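You operate a simulated robot arm through the tools that you are given. There is no shell and no other tool.

You run a simulated robot arm. Do the job below in one go: nothing can be reset, and whatever is moved stays where it is left.

TASK
Lock the red rod at 5 cm and mark it with the red collar on the green peg.
Fine: the yellow collar comes off the peg into the orange tray; leave the other rods, collars and controls.

Only the result counts: the job must be done as asked and must still hold three seconds after the hand-in. Knocking over, shifting, dropping, spilling or breaking anything else fails it.

THE ROBOT
A 7-joint arm with a fingered hand, fixed in place. Base frame: the origin is on the floor under the middle of its stand, x ahead of it, y to its left, z up; the work surface is at about z = 0.62. Units: m, rad, N and s.
With the tool pointing down near the work surface it reaches from about 0.1 to 0.64 m from the base axis. Its first joint turns from -2.496 to 2.496 rad. Payload 3 kg.
The TCP is the grasp point between the finger pads, 0.026 m short of the fingertips. In the tool frame z runs along the fingers and y along their closing line. The gripper opens to 0.148 m; its body begins 0.073 m behind the TCP. The gripper is a hand of 3 fingers: y runs from the thumb to the fingers, the wrist lies at [0, 0, -0.229] in the tool frame.
Orientation is that of the tool frame in the base frame, as a unit quaternion [x, y, z, w]. With the fingers straight down and closing along the base's y, the tool's x points along the base's -x, its y along +y and its z along -z.

THE INTERFACE
- The arm moves only by the tool send_rows. Its argument "series" is a list of rows, each a list of 6 numbers: the shift along the base's x, y, z in m, then the turn, a rotation vector about the base's x, y, z in rad. In form: [[tx, ty, tz, rx, ry, rz], ...]. A call has 1 to 20 rows; each row shifts and turns the commanded pose from where the row before left it. Each row takes 0.2 s and may step no farther than 0.05 m and 0.15 rad from the row before; otherwise, the whole call is refused. Where a pose cannot be reached the arm comes as near as it can. A force on the tool above 40 N (or 10 N above the force at the start of the call, whichever is more), or a blocked arm, ends the call early, and 0.2 s more pass. In this call time passes only in rows, and 0.2 s behind the last. The reply holds the time, the measured pose of the TCP, the force on the tool along the base axes, the opening and the grip force, in the units named above and with some noise, with the torque about the TCP (base axes, N m) and any sound that the robot's microphone picked up.
- Cameras (640 x 400 px; columns grow to the right, rows downward): "scene" is fixed at [0.0489, -0.5007, 1.2379]; the picture's right is [0.66, -0.75, 0.00], its down [-0.09, -0.08, -0.99] and it looks along [0.74, 0.66, -0.12] (base axes); focal length 341 px, centre (320, 200). "wrist" rides on the gripper at [0.068, -0.039, -0.09] in the tool frame; the picture's right is [0.50, 0.87, 0.00], its down [-0.66, 0.38, -0.65] and it looks along [-0.57, 0.33, 0.76] (tool axes); focal length 222 px, centre (320, 200). There is no depth. A picture from a camera that has moved, and an enlarged one, comes with that camera's place and axes in the base frame and with its lens.
- camera(camera): a new picture of that camera. It takes no simulated time.
- slide_trunk(by): slides the trunk up (or, below 0, down) by that many m; the arm rides with it, the base frame stays. It gives what a move gives, with no picture.
- curl_fingers(finger1, finger2, thumb_bend): sets how far each is bent, from 0 (flat) to 1 (curled in); at 0.3 the hand is open as for a grip, at 0.7 the pads meet at the TCP. One left out holds its place. A second passes; each finger stops where it meets its share of the squeeze, and holds until it gets a number again. It is the only way to open and close the hand. It gives what a move gives, with no picture; readings hold the bend of each and the force on the fingers (four entries, about 0 where the hand has none), thumb and palm.
- enlarge(camera, box): a new picture of the part [left, top, right, bottom] of that camera's present view, enlarged. It takes no simulated time.
- hand_in(): hands the job in; it is judged then, once.

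Nothing tells you positions but the pictures and the camera data. Unless the task says otherwise, let go and move clear before handing in.

The tools are called as a command line: name --pt "numbers of a row" for each row, then --argument value for the rest, lists and objects as JSON in quotes. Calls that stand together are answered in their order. send_rows: Moves the arm, as the interface text tells. Its arguments: {"type":"object","properties":{"series":{"type":"array","items":{"type":"array","items":{"type":"number"}}}},"required":["series"]} The other tools are called the same way: slide_trunk (by) moves the trunk up or down; curl_fingers (finger1, finger2, thumb_bend) moves the fingers one by one; camera (camera) takes a picture; enlarge (camera, box) takes an enlarged picture of a part of a camera's view; hand_in () hands the job in.

At the start:

```text
t: 0.0
tcp_pos: [0.5759, 0.4876, 1.4947]
ee_rot: [0.0, 1.0, 0.0, 0.0]
wrist_force: [-0.7, -0.2, -0.9]
wrist_torque: [0.01, -0.04, -0.02]
width: 0.1479
gripper_force: 0.1
shape: jaw
bend: [0.3, 0.3, 0.3]
finger forces: [0.0, 0.1, 0.0, 0.1, 0.0, 0.1]
trunk travel left (down, up): [-0.835, 0.055]
```

scene: 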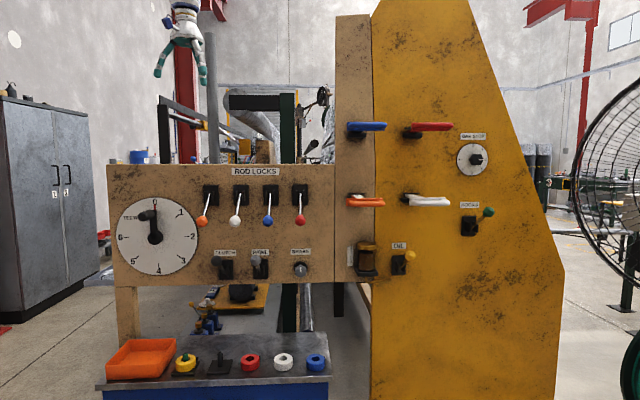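
wrist: 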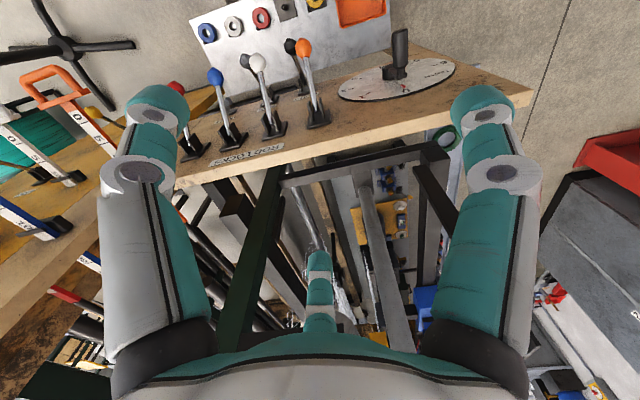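

I see a panel with four rod-lock levers (orange, white, blue, red), a dial, a set of coloured slide handles on a beam, and a shelf with an orange tray, pegs and collars. I'll look closer before moving.

enlarge --camera "scene" --box '[100, 150, 340, 300]'

enlarge --camera "scene" --box '[320, 100, 520, 290]'

enlarge --camera "scene" --box '[90, 290, 350, 400]'

enlarge --camera "wrist" --box '[0, 0, 400, 250]'

```text
2.67 times, centred on (220, 225) of scene
camera zoom: at [0.0489, -0.5007, 1.2379], right [0.66, -0.75, 0.0], down [-0.09, -0.08, -0.99], along [0.74, 0.66, -0.12], focal length 910 px, centre (587, 133)
```

zoom: 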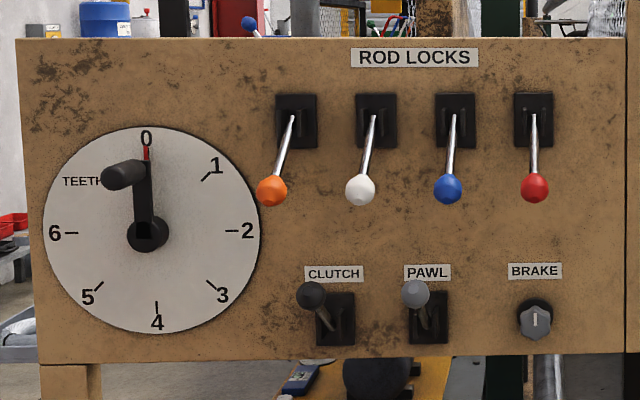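

```text
2.11 times, centred on (420, 195) of scene
camera zoom: at [0.0489, -0.5007, 1.2379], right [0.66, -0.75, 0.0], down [-0.09, -0.08, -0.99], along [0.74, 0.66, -0.12], focal length 719 px, centre (110, 210)
```

zoom: 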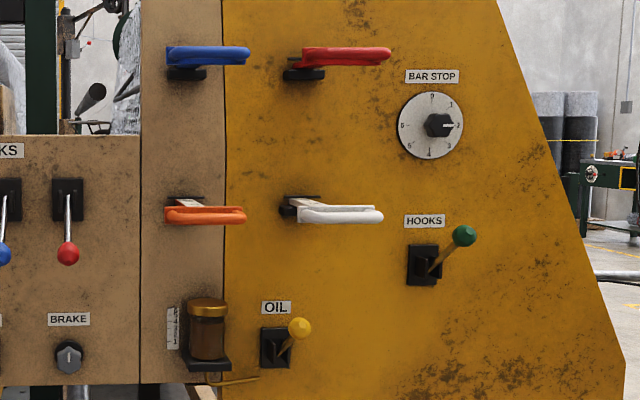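

```text
2.46 times, centred on (220, 345) of scene
camera zoom: at [0.0489, -0.5007, 1.2379], right [0.66, -0.75, 0.0], down [-0.09, -0.08, -0.99], along [0.74, 0.66, -0.12], focal length 840 px, centre (566, -157)
```

zoom: 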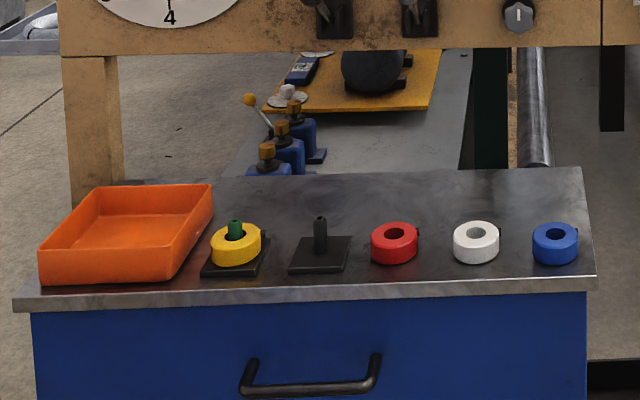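

```text
1.60 times, centred on (200, 125) of wrist
camera zoom: at [0.5072, 0.4476, 1.5839], right [-0.5, 0.87, 0.0], down [0.66, 0.38, 0.65], along [0.57, 0.33, -0.76], focal length 355 px, centre (512, 320)
```

zoom: 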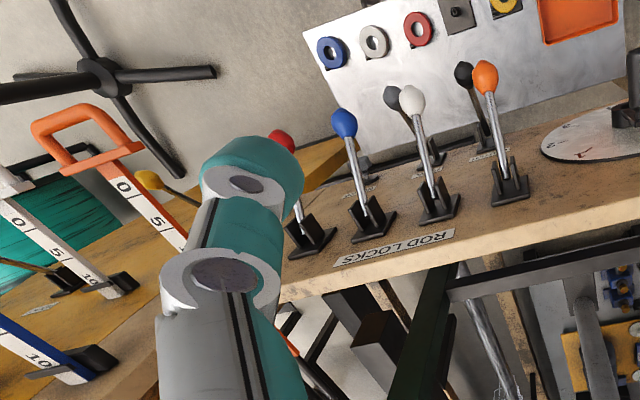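

Everything hangs on a panel facing the robot at about 45°, roughly 0.75 m out; the orange knob works out near (0.575, 0.448, 1.05) and the red one near (0.78, 0.235, 1.05). I'll enlarge more to read scales and details.

enlarge --camera "scene" --box '[335, 105, 465, 215]'

enlarge --camera "scene" --box '[190, 175, 320, 285]'

enlarge --camera "wrist" --box '[0, 50, 140, 330]'

enlarge --camera "wrist" --box '[180, 0, 400, 140]'

enlarge --camera "scene" --box '[95, 330, 215, 400]'

enlarge --camera "scene" --box '[200, 330, 340, 400]'

```text
3.64 times, centred on (400, 160) of scene
camera zoom: at [0.0489, -0.5007, 1.2379], right [0.66, -0.75, 0.0], down [-0.09, -0.08, -0.99], along [0.74, 0.66, -0.12], focal length 1242 px, centre (29, 346)
```

zoom: 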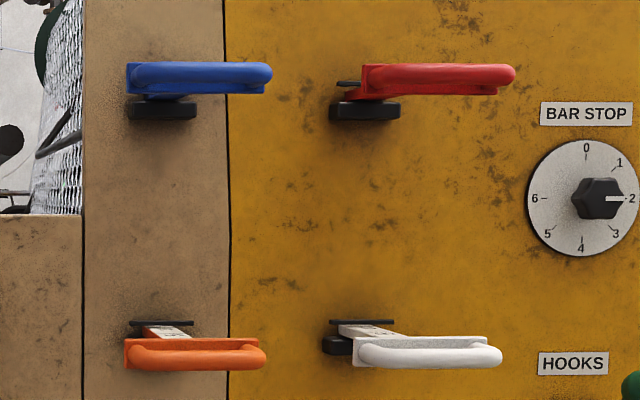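

```text
3.64 times, centred on (255, 230) of scene
camera zoom: at [0.0489, -0.5007, 1.2379], right [0.66, -0.75, 0.0], down [-0.09, -0.08, -0.99], along [0.74, 0.66, -0.12], focal length 1242 px, centre (556, 91)
```

zoom: 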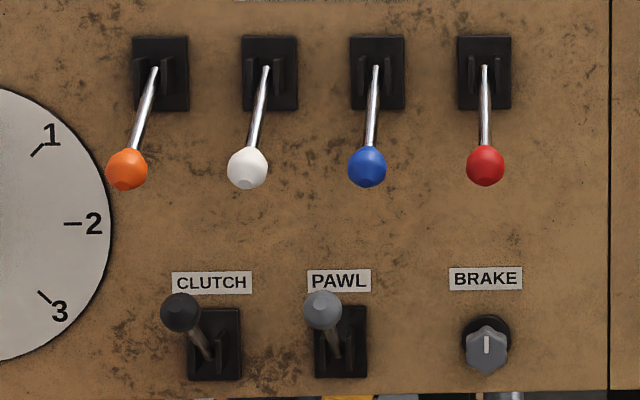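

```text
1.43 times, centred on (70, 190) of wrist
camera zoom: at [0.5072, 0.4476, 1.5839], right [-0.5, 0.87, 0.0], down [0.66, 0.38, 0.65], along [0.57, 0.33, -0.76], focal length 317 px, centre (677, 214)
```

zoom: 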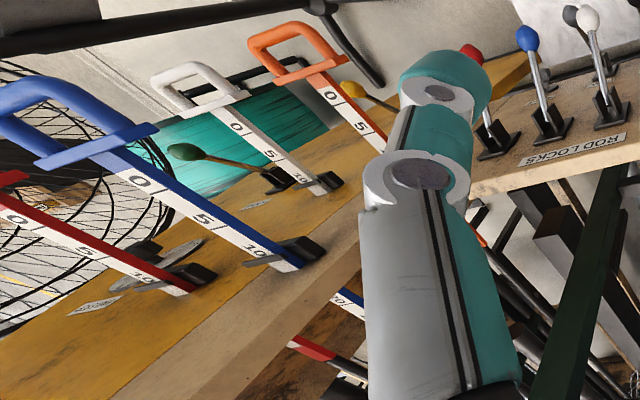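

```text
2.86 times, centred on (290, 70) of wrist
camera zoom: at [0.5072, 0.4476, 1.5839], right [-0.5, 0.87, 0.0], down [0.66, 0.38, 0.65], along [0.57, 0.33, -0.76], focal length 635 px, centre (406, 571)
```

zoom: 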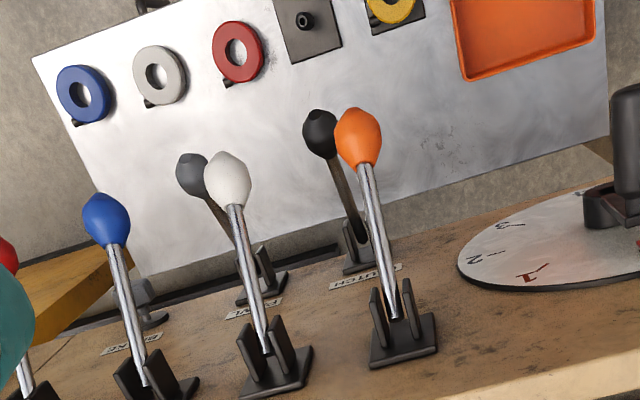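

```text
5.33 times, centred on (155, 365) of scene
camera zoom: at [0.0489, -0.5007, 1.2379], right [0.66, -0.75, 0.0], down [-0.09, -0.08, -0.99], along [0.74, 0.66, -0.12], focal length 1821 px, centre (1200, -680)
```

zoom: 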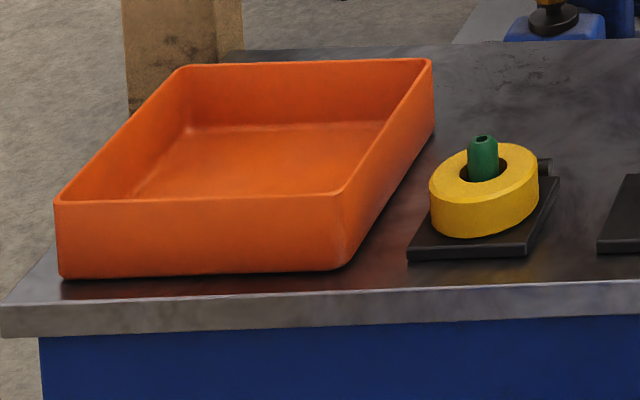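

```text
4.57 times, centred on (270, 365) of scene
camera zoom: at [0.0489, -0.5007, 1.2379], right [0.66, -0.75, 0.0], down [-0.09, -0.08, -0.99], along [0.74, 0.66, -0.12], focal length 1561 px, centre (549, -554)
```

zoom: 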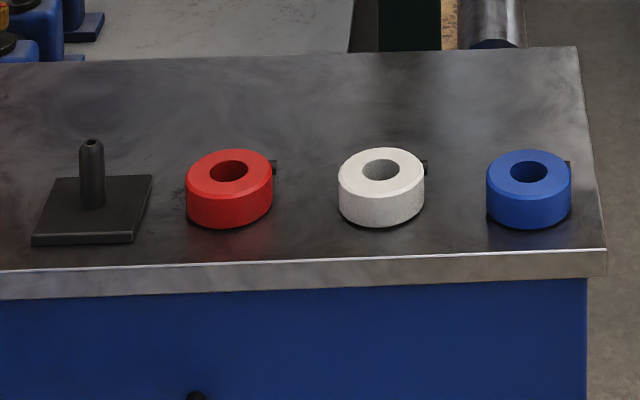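

enlarge --camera "wrist" --box '[0, 160, 80, 210]'

enlarge --camera "wrist" --box '[0, 120, 100, 260]'

enlarge --camera "wrist" --box '[0, 60, 140, 140]'

```text
8.00 times, centred on (40, 185) of wrist
camera zoom: at [0.5072, 0.4476, 1.5839], right [-0.5, 0.87, 0.0], down [0.66, 0.38, 0.65], along [0.57, 0.33, -0.76], focal length 1777 px, centre (2560, 320)
```

zoom: 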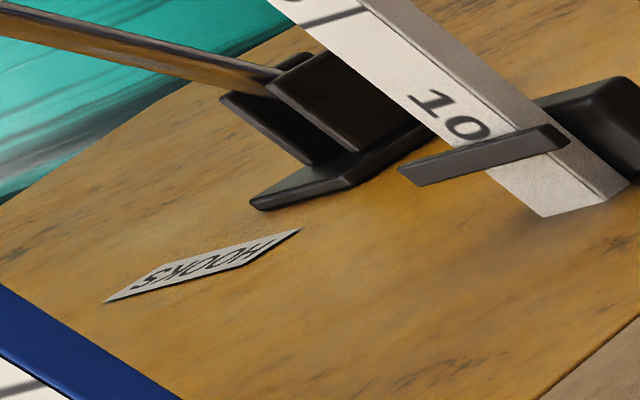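

```text
2.86 times, centred on (50, 190) of wrist
camera zoom: at [0.5072, 0.4476, 1.5839], right [-0.5, 0.87, 0.0], down [0.66, 0.38, 0.65], along [0.57, 0.33, -0.76], focal length 635 px, centre (1091, 229)
```

zoom: 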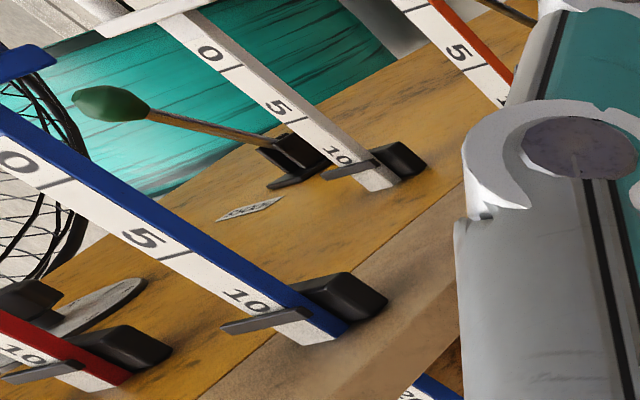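

```text
4.57 times, centred on (70, 100) of wrist
camera zoom: at [0.5072, 0.4476, 1.5839], right [-0.5, 0.87, 0.0], down [0.66, 0.38, 0.65], along [0.57, 0.33, -0.76], focal length 1015 px, centre (1463, 657)
```

zoom: 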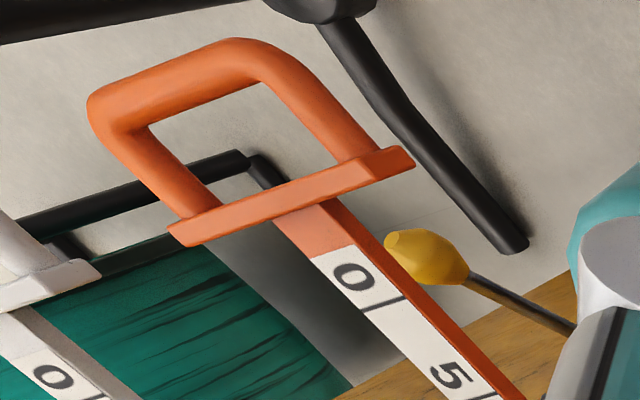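

The four rods slide out of the column with scales on their top faces, all reading about 10 at a thin black pointer; shelf items run tray, yellow on green peg, black peg, red, white, blue. I'll swing the hand across toward the rods to read the red scale.

send_rows --pt "0.0 -0.045 0.0 0 0 0" --pt "0.0 -0.045 0 0 0 0" --pt "0.01 -0.045 0 0 0 0" --pt "0.01 -0.045 0 0 0 0" --pt "0.01 -0.045 0 0 0 0" --pt "0.01 -0.045 0 0 0 0" --pt "0.02 -0.045 0 0 0 0" --pt "0.02 -0.045 0 0 0 0" --pt "0.02 -0.045 0 0 0 0"

camera --camera "wrist"

camera --camera "scene"

```text
t: 2.0
tcp_pos: [0.7184, 0.1594, 1.4465]
ee_rot: [0.001, 1.0, 0.0, 0.001]
wrist_force: [1.2, 0.4, -0.5]
wrist_torque: [0.01, 0.01, -0.01]
width: 0.1479
gripper_force: 0.1
shape: jaw
bend: [0.3, 0.3, 0.3]
finger forces: [0.0, 0.0, 0.0, 0.1, 0.0, 0.0]
out of reach, approached as far as the arm can: row 1, 2, 3, 4, 5, 6, 7, 8, 9
trunk travel left (down, up): [-0.835, 0.055]
```

```text
taken
camera wrist: at [0.6512, 0.1204, 1.5364], right [-0.5, 0.87, 0.0], down [0.65, 0.38, 0.65], along [0.57, 0.33, -0.76], focal length 222 px, centre (320, 200)
```

wrist: 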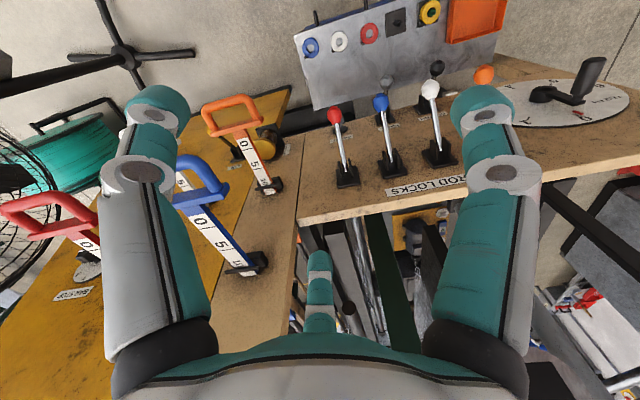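

```text
taken
```

scene: 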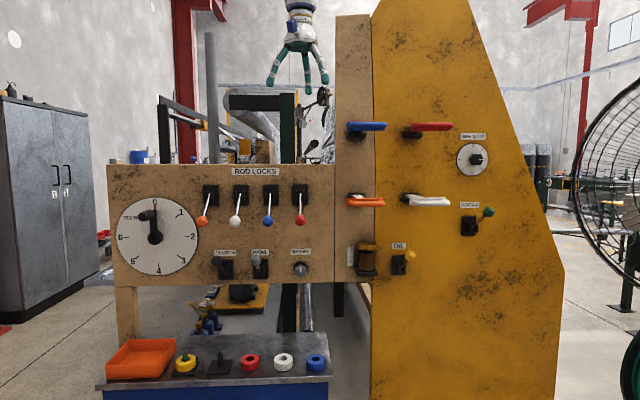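

The arm stopped short of the command (that height is at its reach limit), but the red rod is in view at left. I'll zoom on the scales from here.

enlarge --camera "wrist" --box '[0, 180, 110, 320]'

enlarge --camera "wrist" --box '[190, 80, 290, 290]'

enlarge --camera "wrist" --box '[290, 0, 510, 200]'

```text
2.86 times, centred on (55, 250) of wrist
camera zoom: at [0.6512, 0.1204, 1.5364], right [-0.5, 0.87, 0.0], down [0.65, 0.38, 0.65], along [0.57, 0.33, -0.76], focal length 635 px, centre (1077, 57)
```

zoom: 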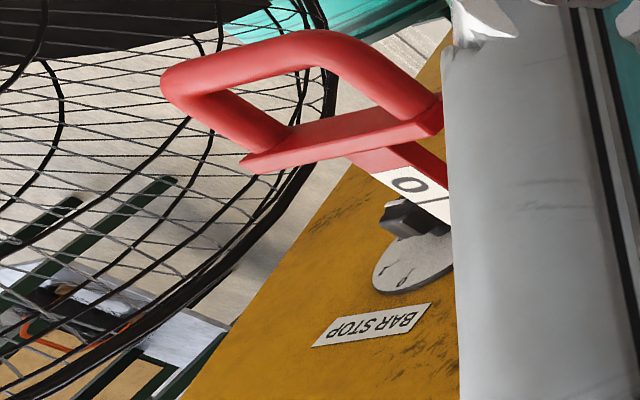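

```text
1.90 times, centred on (240, 185) of wrist
camera zoom: at [0.6512, 0.1204, 1.5364], right [-0.5, 0.87, 0.0], down [0.65, 0.38, 0.65], along [0.57, 0.33, -0.76], focal length 423 px, centre (472, 229)
```

zoom: 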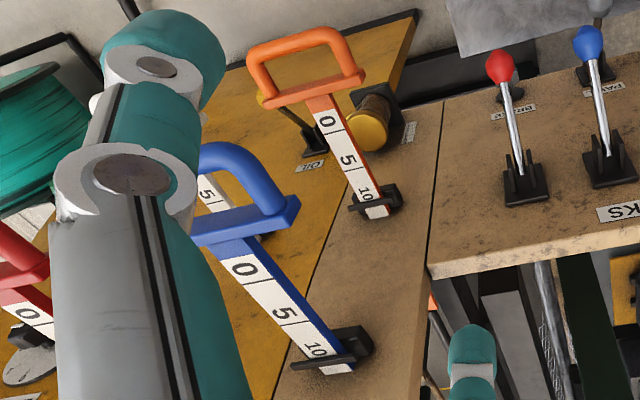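

```text
2.00 times, centred on (400, 100) of wrist
camera zoom: at [0.6512, 0.1204, 1.5364], right [-0.5, 0.87, 0.0], down [0.65, 0.38, 0.65], along [0.57, 0.33, -0.76], focal length 444 px, centre (160, 400)
```

zoom: 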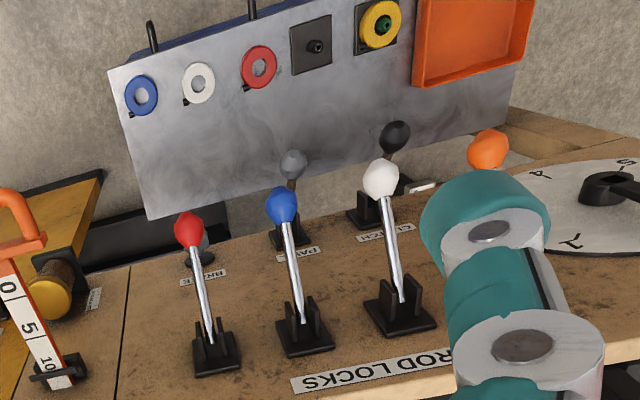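

The red handle's grip bar triangulates to about (0.976, -0.094, 1.33), with its bracket near (1.145, 0.05, 1.32), so the panel faces the robot at 45°. I'll yaw the hand so the camera looks straight at the red rod's pointer.

send_rows --pt "0 0 -0.01 0 0 -0.14" --pt "0 0 -0.01 0 0 -0.14" --pt "0 0 -0.01 0 0 -0.14" --pt "0 0 -0.01 0 0 -0.14" --pt "0 0 -0.01 0 0 -0.14"

camera --camera "wrist"

```text
t: 3.2
tcp_pos: [0.6969, 0.2118, 1.4102]
ee_rot: [0.31, 0.951, 0.0, -0.001]
wrist_force: [0.4, -1.1, 0.0]
wrist_torque: [0.01, 0.02, -0.02]
width: 0.1479
gripper_force: 0.0
shape: jaw
bend: [0.3, 0.3, 0.3]
finger forces: [0.1, 0.0, 0.1, 0.0, 0.0, 0.0]
out of reach, approached as far as the arm can: row 2, 3, 5
trunk travel left (down, up): [-0.835, 0.055]
```

```text
taken
camera wrist: at [0.6195, 0.2194, 1.4994], right [0.11, 0.99, 0.0], down [0.75, -0.08, 0.65], along [0.65, -0.07, -0.76], focal length 222 px, centre (320, 200)
```

wrist: 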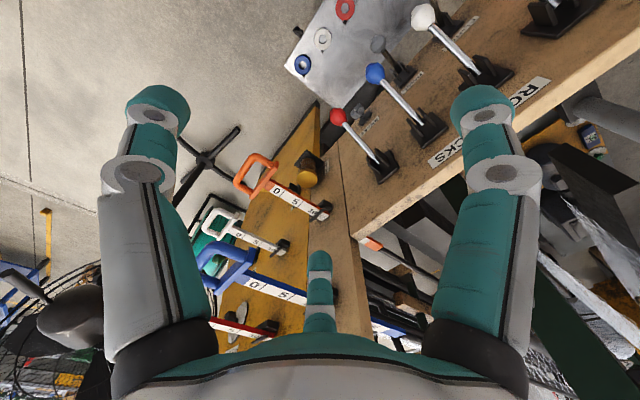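

The hand is near its reach limit up here. I'll back off toward the robot before lowering the trunk, to get clear of the levers and into a comfortable range.

send_rows --pt "-0.03 -0.035 0 0 0 0" --pt "-0.03 -0.035 0 0 0 0" --pt "-0.03 -0.035 0 0 0 0" --pt "-0.03 -0.035 0 0 0 0" --pt "-0.03 -0.035 0 0 0 0" --pt "-0.03 -0.035 0 0 0 0"

```text
t: 4.6
tcp_pos: [0.6974, 0.2115, 1.4102]
ee_rot: [0.31, 0.951, -0.002, -0.001]
wrist_force: [-0.7, 0.8, -1.5]
wrist_torque: [0.0, 0.0, -0.01]
width: 0.1479
gripper_force: 0.0
shape: jaw
bend: [0.3, 0.3, 0.3]
finger forces: [0.0, 0.0, 0.1, 0.0, 0.0, 0.1]
out of reach, approached as far as the arm can: row 1, 2, 3, 4, 5, 6
trunk travel left (down, up): [-0.835, 0.055]
```

The arm did not follow, so the commanded pose is probably in an unreachable spot at this height. I'll try lowering the command straight down in small steps with the hand clear of the levers.

send_rows --pt "0 0 -0.04 0 0 0.1" --pt "0 0 -0.04 0 0 0.1"

```text
t: 5.2
tcp_pos: [0.7225, 0.227, 1.3526]
ee_rot: [0.212, 0.977, -0.001, 0.001]
wrist_force: [-0.9, 1.5, 1.1]
wrist_torque: [0.01, -0.03, -0.01]
width: 0.1481
gripper_force: 0.1
shape: jaw
bend: [0.3, 0.3, 0.3]
finger forces: [0.0, 0.0, 0.1, 0.0, 0.0, 0.0]
out of reach, approached as far as the arm can: row 1
trunk travel left (down, up): [-0.835, 0.055]
```

Lowering freed it: the high tool-down pose was hitting a wrist limit. I'll keep lowering a little while retracting away from the panel.

send_rows --pt "-0.01 -0.01 -0.04 0 0 0" --pt "-0.02 -0.02 -0.03 0 0 0" --pt "-0.03 -0.03 -0.01 0 0 0" --pt "-0.03 -0.03 0 0 0 0" --pt "-0.03 -0.03 0 0 0 0" --pt "-0.03 -0.03 0 0 0 0"

camera --camera "scene"

```text
t: 6.6
tcp_pos: [0.7148, 0.2171, 1.3121]
ee_rot: [0.213, 0.977, -0.001, 0.0]
wrist_force: [-0.5, 0.3, 0.8]
wrist_torque: [0.05, -0.01, 0.03]
width: 0.1482
gripper_force: 0.1
shape: jaw
bend: [0.3, 0.3, 0.3]
finger forces: [0.0, 0.0, 0.0, 0.1, 0.0, 0.1]
out of reach, approached as far as the arm can: row 2, 3, 4, 5, 6
trunk travel left (down, up): [-0.835, 0.055]
```

```text
taken
```

scene: 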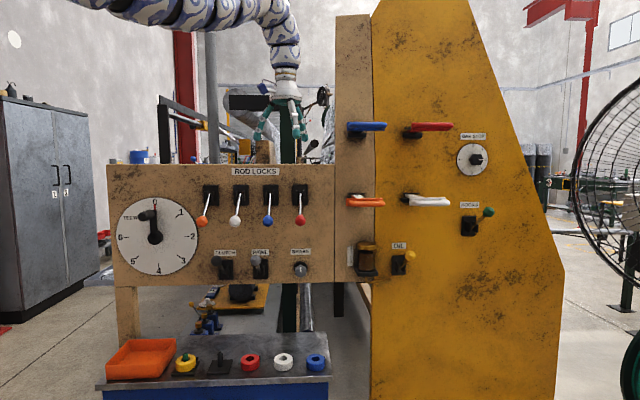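

The arm comes in high from above with something at a joint limit, possibly from the yaw. I'll turn the yaw back and test a radial retract.

send_rows --pt "0 0 0 0 0 0.14" --pt "0 0 0 0 0 0.14" --pt "0 0 0 0 0 0.14" --pt "-0.03 0.0 0 0 0 0" --pt "-0.03 0.0 0 0 0 0" --pt "-0.03 0.0 0 0 0 0"

```text
t: 8.0
tcp_pos: [0.7136, 0.2188, 1.3124]
ee_rot: [0.005, 1.0, -0.001, 0.0]
wrist_force: [-0.2, 0.5, -1.0]
wrist_torque: [0.02, 0.01, -0.02]
width: 0.1478
gripper_force: 0.0
shape: jaw
bend: [0.3, 0.3, 0.3]
finger forces: [0.0, 0.0, 0.0, 0.0, 0.0, 0.0]
out of reach, approached as far as the arm can: row 4, 5, 6
trunk travel left (down, up): [-0.835, 0.055]
```

Yaw is fine but retracting still is not, so I need to see how the arm itself is folded. I'll use the scene camera with off-centre boxes to look at the arm.

enlarge --camera "scene" --box '[0, 0, 20, 400]'

enlarge --camera "scene" --box '[0, 0, 640, 20]'

```text
1.00 times, centred on (10, 200) of scene (not enlarged: the box is as wide or as high as the picture)
camera zoom: at [0.0489, -0.5007, 1.2379], right [0.66, -0.75, 0.0], down [-0.09, -0.08, -0.99], along [0.74, 0.66, -0.12], focal length 341 px, centre (630, 200)
```

zoom: 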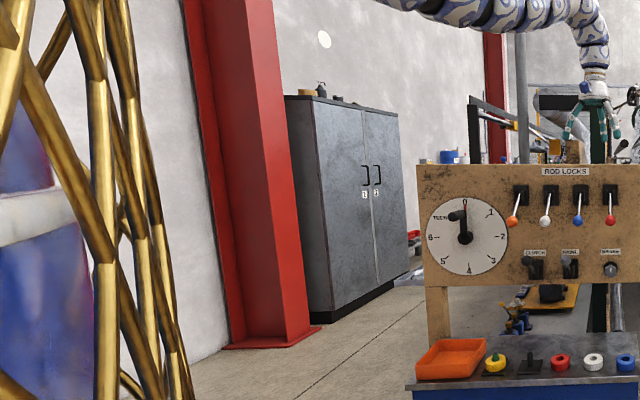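

```text
1.00 times, centred on (320, 10) of scene (not enlarged: the box is as wide or as high as the picture)
camera zoom: at [0.0489, -0.5007, 1.2379], right [0.66, -0.75, 0.0], down [-0.09, -0.08, -0.99], along [0.74, 0.66, -0.12], focal length 341 px, centre (320, 390)
```

zoom: 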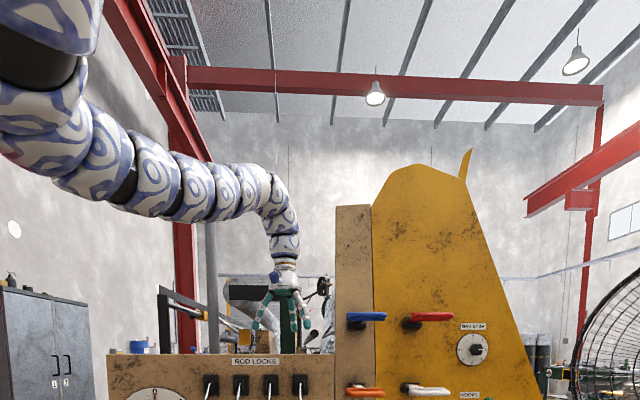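

The arm hangs elbow-low with a horizontal forearm and the wrist bent 90° down, so the wrist is at its limit. Turning the hand to point outward will relieve it, and it's the pose I want for the rod handle anyway (thumb above, fingers below). I'll start that turn while backing away from the handles.

send_rows --pt "0 0 0 -0.0538 -0.0932 0.0932" --pt "-0.005 -0.005 0.005 -0.0538 -0.0932 0.0932" --pt "-0.02 -0.02 0.01 -0.0538 -0.0932 0.0932" --pt "-0.025 -0.025 0.01 -0.0538 -0.0932 0.0932" --pt "-0.03 -0.03 0.01 -0.0538 -0.0932 0.0932" --pt "-0.03 -0.03 0.01 -0.0538 -0.0932 0.0932"

camera --camera "scene"

```text
t: 9.6
tcp_pos: [0.6969, 0.2379, 1.2561]
ee_rot: [-0.214, 0.939, -0.09, 0.252]
wrist_force: [-0.4, -0.1, 0.0]
wrist_torque: [0.02, 0.02, -0.01]
width: 0.148
gripper_force: 0.0
shape: jaw
bend: [0.3, 0.3, 0.3]
finger forces: [0.0, 0.0, 0.0, 0.0, 0.0, 0.0]
out of reach, approached as far as the arm can: row 1, 2, 3, 4, 5, 6
trunk travel left (down, up): [-0.835, 0.055]
stopped in row 6: the arm was blocked; the commanded pose is now the measured one
```

```text
taken
```

scene: 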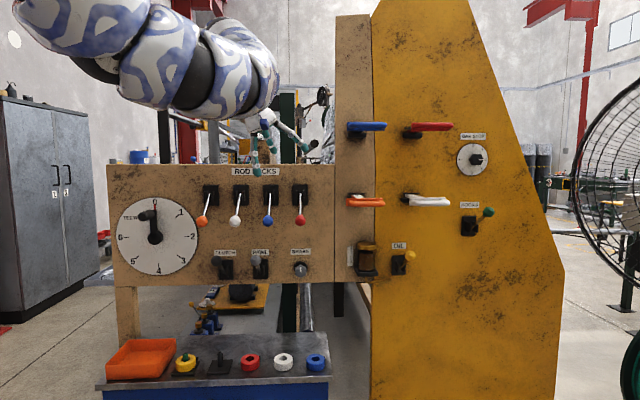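

The arm swung its elbow out and reported being blocked, though the forces read about zero. I'll check what the hand is near before going on.

camera --camera "wrist"

enlarge --camera "scene" --box '[200, 60, 360, 200]'

enlarge --camera "scene" --box '[0, 0, 640, 20]'

enlarge --camera "scene" --box '[0, 0, 20, 400]'

```text
taken
camera wrist: at [0.6111, 0.1786, 1.3133], right [-0.7, 0.55, -0.46], down [0.04, 0.67, 0.74], along [0.71, 0.5, -0.49], focal length 222 px, centre (320, 200)
```

wrist: 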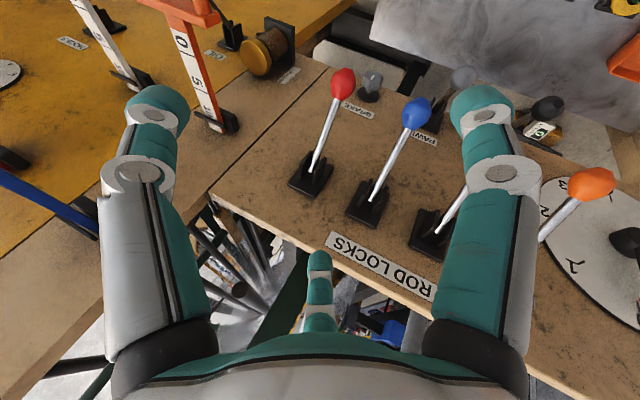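

```text
2.86 times, centred on (280, 130) of scene
camera zoom: at [0.0489, -0.5007, 1.2379], right [0.66, -0.75, 0.0], down [-0.09, -0.08, -0.99], along [0.74, 0.66, -0.12], focal length 976 px, centre (434, 400)
```

zoom: 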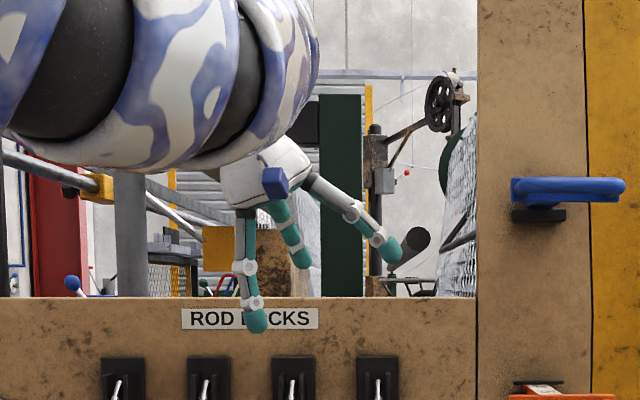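

```text
1.00 times, centred on (320, 10) of scene (not enlarged: the box is as wide or as high as the picture)
camera zoom: at [0.0489, -0.5007, 1.2379], right [0.66, -0.75, 0.0], down [-0.09, -0.08, -0.99], along [0.74, 0.66, -0.12], focal length 341 px, centre (320, 390)
```

zoom: 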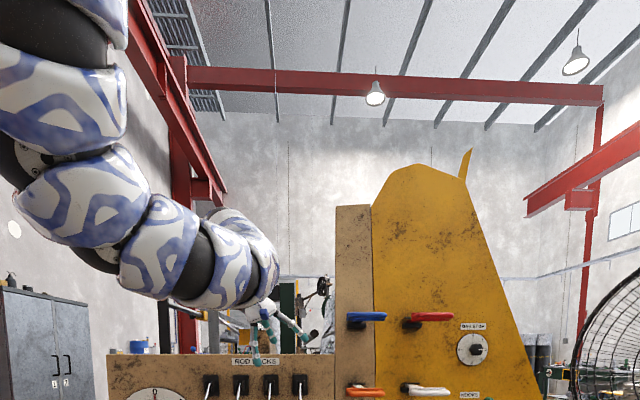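

```text
1.00 times, centred on (10, 200) of scene (not enlarged: the box is as wide or as high as the picture)
camera zoom: at [0.0489, -0.5007, 1.2379], right [0.66, -0.75, 0.0], down [-0.09, -0.08, -0.99], along [0.74, 0.66, -0.12], focal length 341 px, centre (630, 200)
```

zoom: 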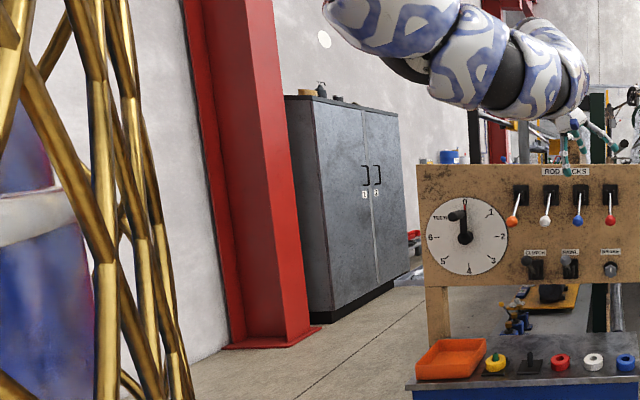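

Nothing is touching: the arm just flipped its elbow toward the camera side while the wrist unwound. I'll continue the turn in small steps, backing off from the panel and rising slightly.

send_rows --pt "-0.01 -0.01 0.01 -0.0269 -0.0466 0.0466" --pt "-0.015 -0.015 0.01 -0.0269 -0.0466 0.0466" --pt "-0.015 -0.015 0.01 -0.0269 -0.0466 0.0466" --pt "-0.015 -0.015 0.01 -0.0269 -0.0466 0.0466"

camera --camera "scene"

```text
t: 10.6
tcp_pos: [0.6535, 0.2155, 1.2348]
ee_rot: [-0.304, 0.882, -0.136, 0.334]
wrist_force: [0.1, 0.7, -0.7]
wrist_torque: [-0.03, -0.02, 0.01]
width: 0.1479
gripper_force: 0.1
shape: jaw
bend: [0.3, 0.3, 0.3]
finger forces: [0.1, 0.0, 0.0, 0.0, 0.0, 0.1]
out of reach, approached as far as the arm can: row 1, 2, 3, 4
trunk travel left (down, up): [-0.835, 0.055]
```

```text
taken
```

scene: 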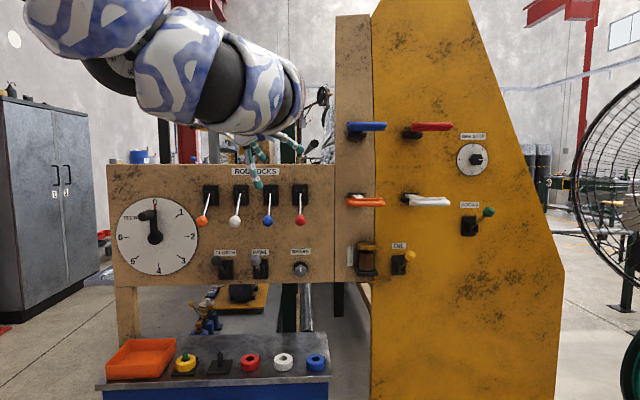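

It is moving steadily, so I'll keep turning the hand outward and retracting.

send_rows --pt "-0.02 -0.025 0.01 -0.0404 -0.0699 0.0699" --pt "-0.02 -0.025 0.01 -0.0404 -0.0699 0.0699" --pt "-0.02 -0.025 0.01 -0.0404 -0.0699 0.0699" --pt "-0.02 -0.025 0.01 -0.0404 -0.0699 0.0699" --pt "-0.01 -0.025 0.02 -0.0404 -0.0699 0.0699" --pt "-0.01 -0.025 0.02 -0.0404 -0.0699 0.0699"

camera --camera "scene"

camera --camera "wrist"

```text
t: 12.2
tcp_pos: [0.5801, 0.2255, 1.4863]
ee_rot: [-0.464, 0.454, -0.35, 0.676]
wrist_force: [-0.7, 0.2, 0.9]
wrist_torque: [-0.01, -0.03, 0.04]
width: 0.148
gripper_force: 0.1
shape: jaw
bend: [0.3, 0.3, 0.3]
finger forces: [0.0, 0.0, 0.1, 0.0, 0.0, 0.0]
out of reach, approached as far as the arm can: row 1, 2, 3, 4, 6
trunk travel left (down, up): [-0.835, 0.055]
stopped in row 6: the arm was blocked; the commanded pose is now the measured one
```

```text
taken
```

scene: 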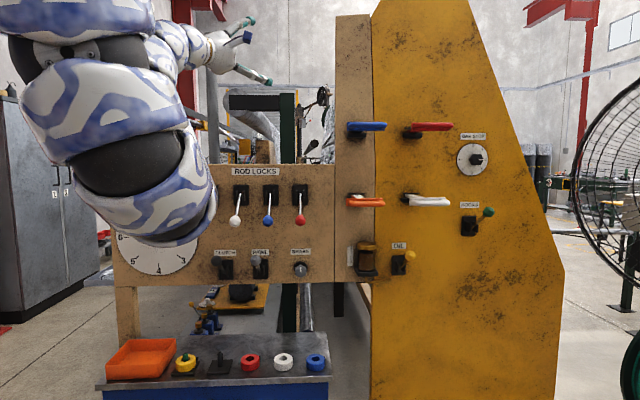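

```text
taken
camera wrist: at [0.5171, 0.1232, 1.4876], right [0.22, -0.17, -0.96], down [-0.82, 0.51, -0.27], along [0.53, 0.85, -0.03], focal length 222 px, centre (320, 200)
```

wrist: 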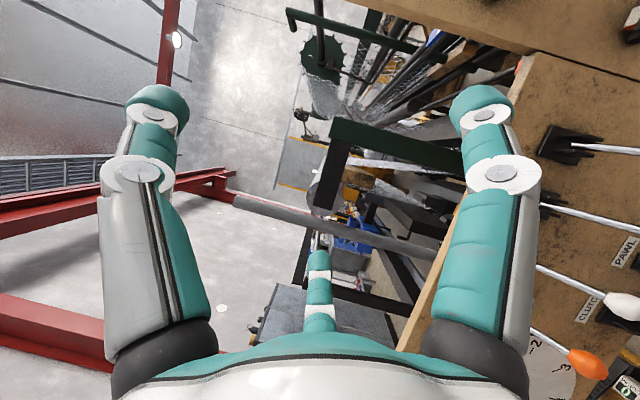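

The hand now points outward at about the orientation I want (tool z ≈ (0.94, 0.31, 0.16), thumb up). Next I'll level it and carry it across, staying well in front of the blue handle, to a spot before the red handle.

send_rows --pt "0.005 -0.0395 -0.0086 -0.033 0.0022 0.0178" --pt "0.01 -0.0395 -0.0086 -0.033 0.0022 0.0178" --pt "0.015 -0.0395 -0.0086 -0.033 0.0022 0.0178" --pt "0.02 -0.0395 -0.0086 -0.033 0.0022 0.0178" --pt "0.02 -0.0395 -0.0086 -0.033 0.0022 0.0178"

camera --camera "scene"

```text
t: 13.4
tcp_pos: [0.6955, 0.0881, 1.4109]
ee_rot: [-0.539, 0.405, -0.355, 0.648]
wrist_force: [-0.4, -0.8, -0.5]
wrist_torque: [0.02, 0.0, -0.04]
width: 0.148
gripper_force: 0.0
shape: jaw
bend: [0.3, 0.3, 0.3]
finger forces: [0.0, 0.0, 0.0, 0.0, 0.0, 0.0]
out of reach, approached as far as the arm can: row 1, 2, 3, 4
trunk travel left (down, up): [-0.835, 0.055]
```

```text
taken
```

scene: 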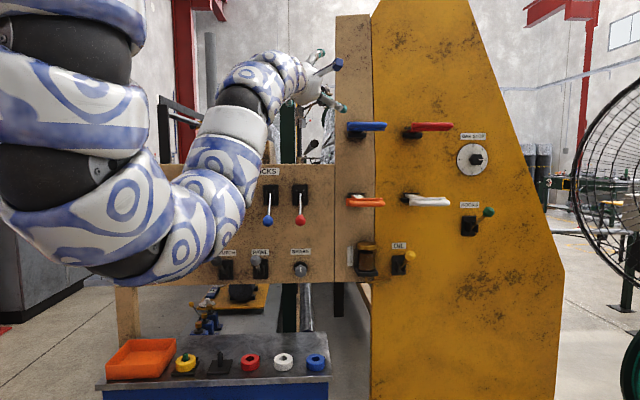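

That works: the arm is now in a clean elbow-down L. I'll carry on to the right, keeping clear of the blue handle, and finish levelling.

send_rows --pt "0.0 -0.045 0 -0.033 0.0022 0.0178" --pt "0.005 -0.045 0 -0.033 0.0022 0.0178" --pt "0.015 -0.045 0 -0.033 0.0022 0.0178" --pt "0.02 -0.045 0 -0.033 0.0022 0.0178" --pt "0.02 -0.045 0 -0.033 0.0022 0.0178" --pt "0.02 -0.03 0 0 0 0"

camera --camera "scene"

camera --camera "wrist"

```text
t: 14.8
tcp_pos: [0.7947, -0.1576, 1.3985]
ee_rot: [-0.609, 0.358, -0.356, 0.612]
wrist_force: [0.5, 0.2, 0.1]
wrist_torque: [-0.01, -0.01, 0.0]
width: 0.1481
gripper_force: 0.1
shape: jaw
bend: [0.3, 0.3, 0.3]
finger forces: [0.0, 0.2, 0.0, 0.1, 0.0, 0.1]
out of reach, approached as far as the arm can: row 1, 2, 6
trunk travel left (down, up): [-0.835, 0.055]
```

```text
taken
```

scene: 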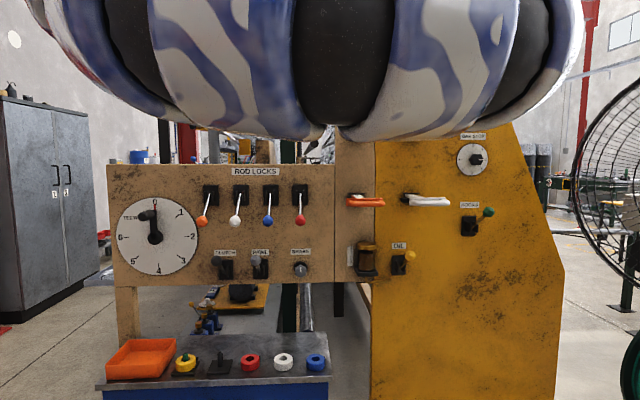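

```text
taken
camera wrist: at [0.7485, -0.2625, 1.4361], right [0.25, -0.43, -0.87], down [-0.89, 0.25, -0.38], along [0.38, 0.87, -0.32], focal length 222 px, centre (320, 200)
```

wrist: 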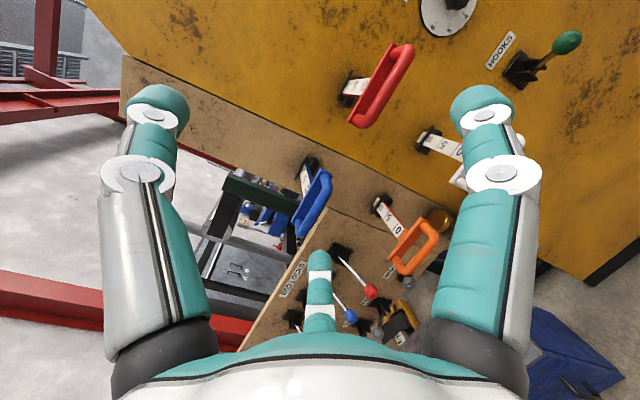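

The wrist camera now looks right at the red handle with its scale beyond. I'll zoom in to read it.

enlarge --camera "wrist" --box '[320, 30, 430, 140]'

enlarge --camera "wrist" --box '[330, 65, 380, 105]'

enlarge --camera "wrist" --box '[270, 110, 480, 290]'

```text
3.64 times, centred on (375, 85) of wrist
camera zoom: at [0.7485, -0.2625, 1.4361], right [0.25, -0.43, -0.87], down [-0.89, 0.25, -0.38], along [0.38, 0.87, -0.32], focal length 808 px, centre (120, 618)
```

zoom: 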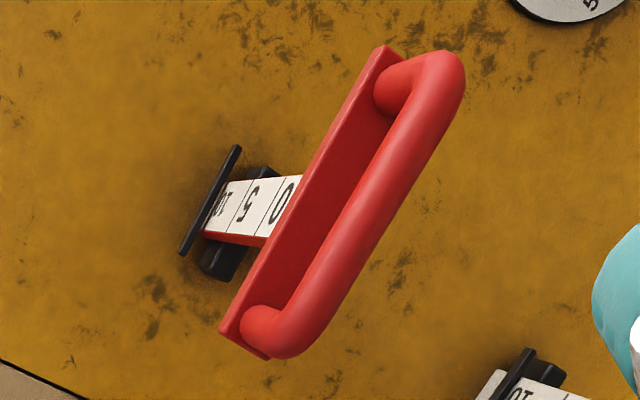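

```text
10.00 times, centred on (355, 85) of wrist
camera zoom: at [0.7485, -0.2625, 1.4361], right [0.25, -0.43, -0.87], down [-0.89, 0.25, -0.38], along [0.38, 0.87, -0.32], focal length 2221 px, centre (-30, 1350)
```

zoom: 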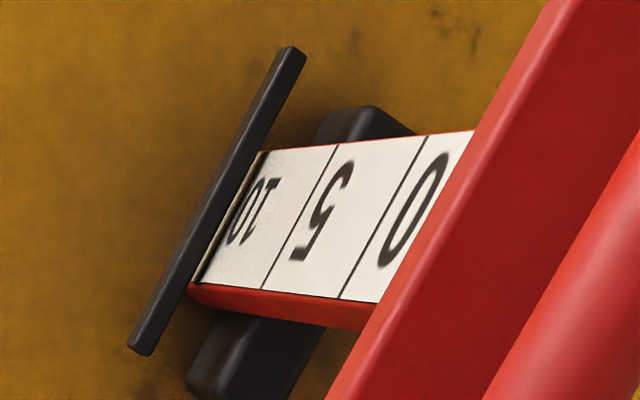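

```text
2.22 times, centred on (375, 200) of wrist
camera zoom: at [0.7485, -0.2625, 1.4361], right [0.25, -0.43, -0.87], down [-0.89, 0.25, -0.38], along [0.38, 0.87, -0.32], focal length 494 px, centre (198, 200)
```

zoom: 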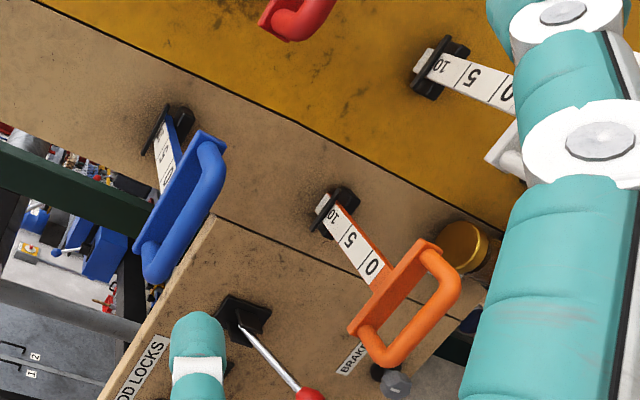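

The red rod reads about 10 at the pointer, and I get the bar centre at about (0.983, -0.10, 1.333), roughly 19 mm thick. I'll move to a pre-grasp 10 cm short of it.

send_rows --pt "0.034 0.003 -0.022 0 0 0" --pt "0.034 0.003 -0.022 0 0 0" --pt "0.033 0.003 -0.022 0 0 0"

camera --camera "wrist"

camera --camera "scene"

```text
t: 15.6
tcp_pos: [0.86, -0.1032, 1.3422]
ee_rot: [-0.608, 0.361, -0.358, 0.61]
wrist_force: [-0.3, 0.0, 0.7]
wrist_torque: [-0.01, 0.02, 0.03]
width: 0.148
gripper_force: 0.0
shape: jaw
bend: [0.3, 0.3, 0.3]
finger forces: [0.0, 0.1, 0.0, 0.0, 0.1, 0.0]
out of reach, approached as far as the arm can: row 1, 2, 3
trunk travel left (down, up): [-0.835, 0.055]
```

```text
taken
camera wrist: at [0.8136, -0.2071, 1.3802], right [0.24, -0.43, -0.87], down [-0.89, 0.26, -0.38], along [0.39, 0.86, -0.32], focal length 222 px, centre (320, 200)
```

wrist: 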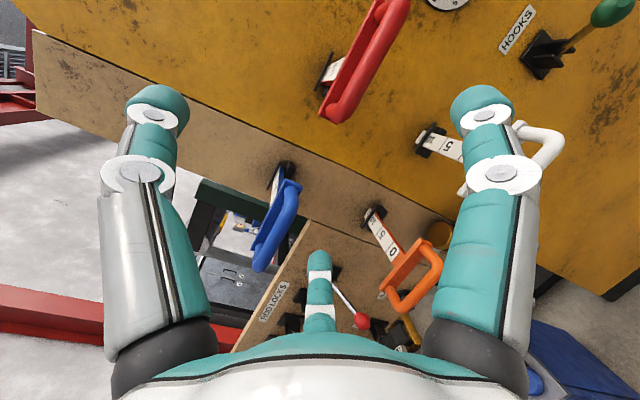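

```text
taken
```

scene: 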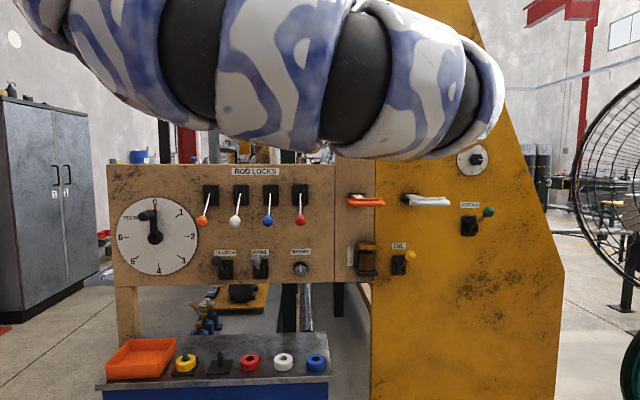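

The arm drifted left of the command, so the shoulder is probably too high for this pose. I'll pull back a little, lower the trunk and raise the hand relative to it.

send_rows --pt "-0.03 -0.03 0.02 0 0 0" --pt "-0.02 -0.03 0.02 0 0 0"

slide_trunk --by -0.1

send_rows --pt "0 0 0.03 0 0 0" --pt "0 0 0.03 0 0 0" --pt "0 0 0.03 0 0 0"

slide_trunk --by -0.1

send_rows --pt "0 0 0.03 0 0 0" --pt "0 0 0.03 0 0 0" --pt "0 0 0.03 0 0 0"

camera --camera "scene"

```text
t: 16.2
tcp_pos: [0.7979, -0.1504, 1.3887]
ee_rot: [-0.609, 0.357, -0.356, 0.612]
wrist_force: [0.8, -0.1, 0.2]
wrist_torque: [-0.02, 0.01, -0.02]
width: 0.1478
gripper_force: 0.1
shape: jaw
bend: [0.3, 0.3, 0.3]
finger forces: [0.0, 0.0, 0.1, 0.0, 0.0, 0.1]
out of reach, approached as far as the arm can: row 1, 2
trunk travel left (down, up): [-0.835, 0.055]
```

```text
t: 17.5
tcp_pos: [0.7981, -0.1529, 1.2864]
ee_rot: [-0.608, 0.358, -0.356, 0.613]
wrist_force: [0.0, 0.3, -0.6]
wrist_torque: [-0.02, 0.0, 0.03]
width: 0.1481
gripper_force: 0.0
shape: jaw
bend: [0.3, 0.3, 0.3]
finger forces: [0.0, 0.0, 0.0, 0.1, 0.1, 0.0]
trunk travel left (down, up): [-0.735, 0.155]
```

```text
t: 18.3
tcp_pos: [0.7976, -0.1522, 1.3796]
ee_rot: [-0.609, 0.358, -0.356, 0.612]
wrist_force: [0.3, -0.1, -0.2]
wrist_torque: [-0.01, -0.06, 0.02]
width: 0.1479
gripper_force: 0.1
shape: jaw
bend: [0.3, 0.3, 0.3]
finger forces: [0.0, 0.1, 0.0, 0.0, 0.1, 0.0]
trunk travel left (down, up): [-0.735, 0.155]
```

```text
t: 19.7
tcp_pos: [0.7971, -0.1527, 1.2772]
ee_rot: [-0.608, 0.357, -0.356, 0.613]
wrist_force: [1.1, 0.7, 0.2]
wrist_torque: [0.02, 0.01, 0.02]
width: 0.1478
gripper_force: 0.1
shape: jaw
bend: [0.3, 0.3, 0.3]
finger forces: [0.0, 0.0, 0.1, 0.0, 0.1, 0.0]
trunk travel left (down, up): [-0.635, 0.255]
```

```text
t: 20.5
tcp_pos: [0.8008, -0.1536, 1.3668]
ee_rot: [-0.609, 0.357, -0.355, 0.613]
wrist_force: [0.4, -0.5, -0.3]
wrist_torque: [-0.02, 0.01, 0.0]
width: 0.1481
gripper_force: 0.0
shape: jaw
bend: [0.3, 0.3, 0.3]
finger forces: [0.1, 0.1, 0.0, 0.1, 0.0, 0.1]
trunk travel left (down, up): [-0.635, 0.255]
```

```text
taken
```

scene: 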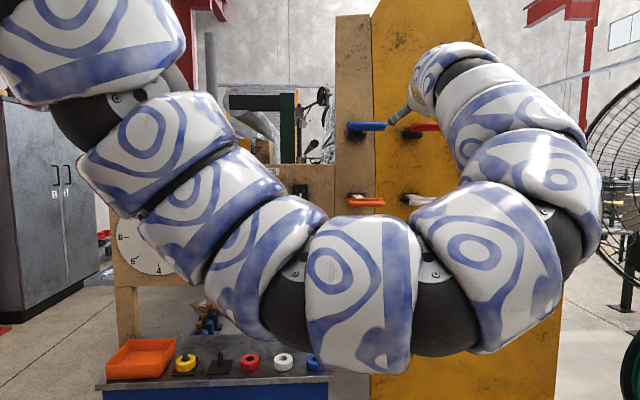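

Now it follows commands without reach trouble. On to the pre-grasp point in front of the red bar.

send_rows --pt "0.032 0.0015 -0.0113 0 0 0" --pt "0.032 0.0015 -0.0113 0 0 0" --pt "0.031 0.0015 -0.0113 0 0 0"

camera --camera "wrist"

camera --camera "scene"

```text
t: 21.3
tcp_pos: [0.8617, -0.1499, 1.3447]
ee_rot: [-0.607, 0.36, -0.357, 0.612]
wrist_force: [-0.2, -0.3, -0.4]
wrist_torque: [0.0, -0.01, 0.02]
width: 0.1479
gripper_force: 0.1
shape: jaw
bend: [0.3, 0.3, 0.3]
finger forces: [0.0, 0.1, 0.0, 0.1, 0.1, 0.1]
out of reach, approached as far as the arm can: row 3
trunk travel left (down, up): [-0.635, 0.255]
```

```text
taken
camera wrist: at [0.8153, -0.2531, 1.3817], right [0.24, -0.43, -0.87], down [-0.89, 0.26, -0.38], along [0.39, 0.86, -0.32], focal length 222 px, centre (320, 200)
```

wrist: 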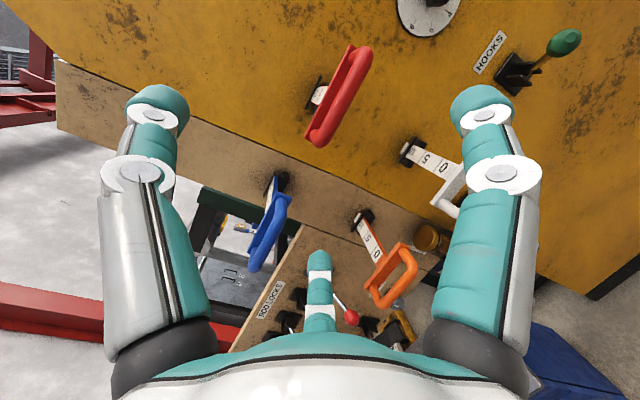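

```text
taken
```

scene: 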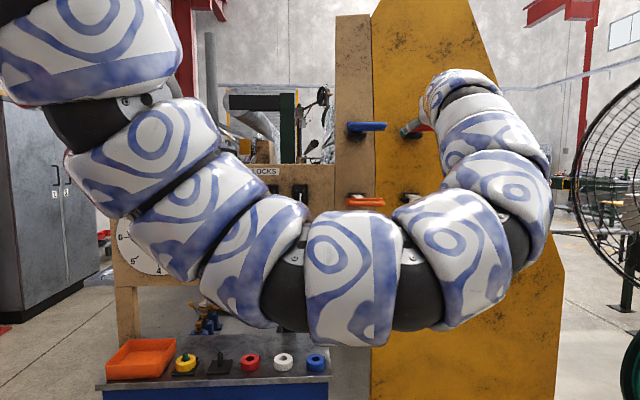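

The reach runs out here with the hand turned this far left. Since the three digits close radially, a skewed grip on the bar is fine, so I'll turn the hand more straight ahead and try again.

send_rows --pt "0 0 0 0 0 -0.1" --pt "0 0 0 0 0 -0.1" --pt "0 0 0 0 0 -0.1" --pt "0.02 0.0 -0.005 0 0 0" --pt "0.015 0.0 -0.005 0 0 0"

camera --camera "wrist"

```text
t: 22.5
tcp_pos: [0.8975, -0.1503, 1.3338]
ee_rot: [-0.548, 0.445, -0.444, 0.552]
wrist_force: [-0.8, -0.2, -0.2]
wrist_torque: [-0.01, -0.01, -0.03]
width: 0.148
gripper_force: 0.1
shape: jaw
bend: [0.3, 0.3, 0.3]
finger forces: [0.1, 0.0, 0.0, 0.0, 0.1, 0.1]
trunk travel left (down, up): [-0.635, 0.255]
```

```text
taken
camera wrist: at [0.8231, -0.2365, 1.3714], right [0.11, -0.48, -0.87], down [-0.78, 0.5, -0.38], along [0.62, 0.71, -0.32], focal length 222 px, centre (320, 200)
```

wrist: 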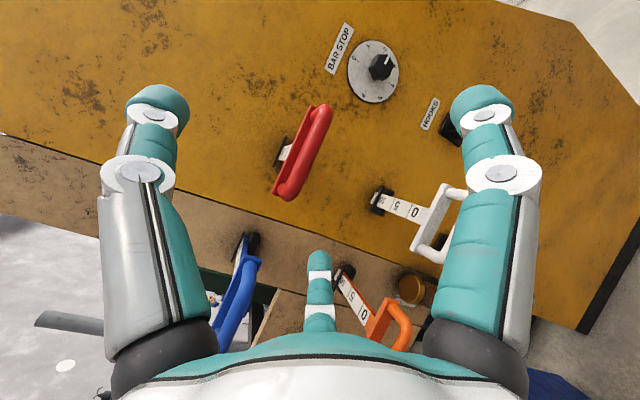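

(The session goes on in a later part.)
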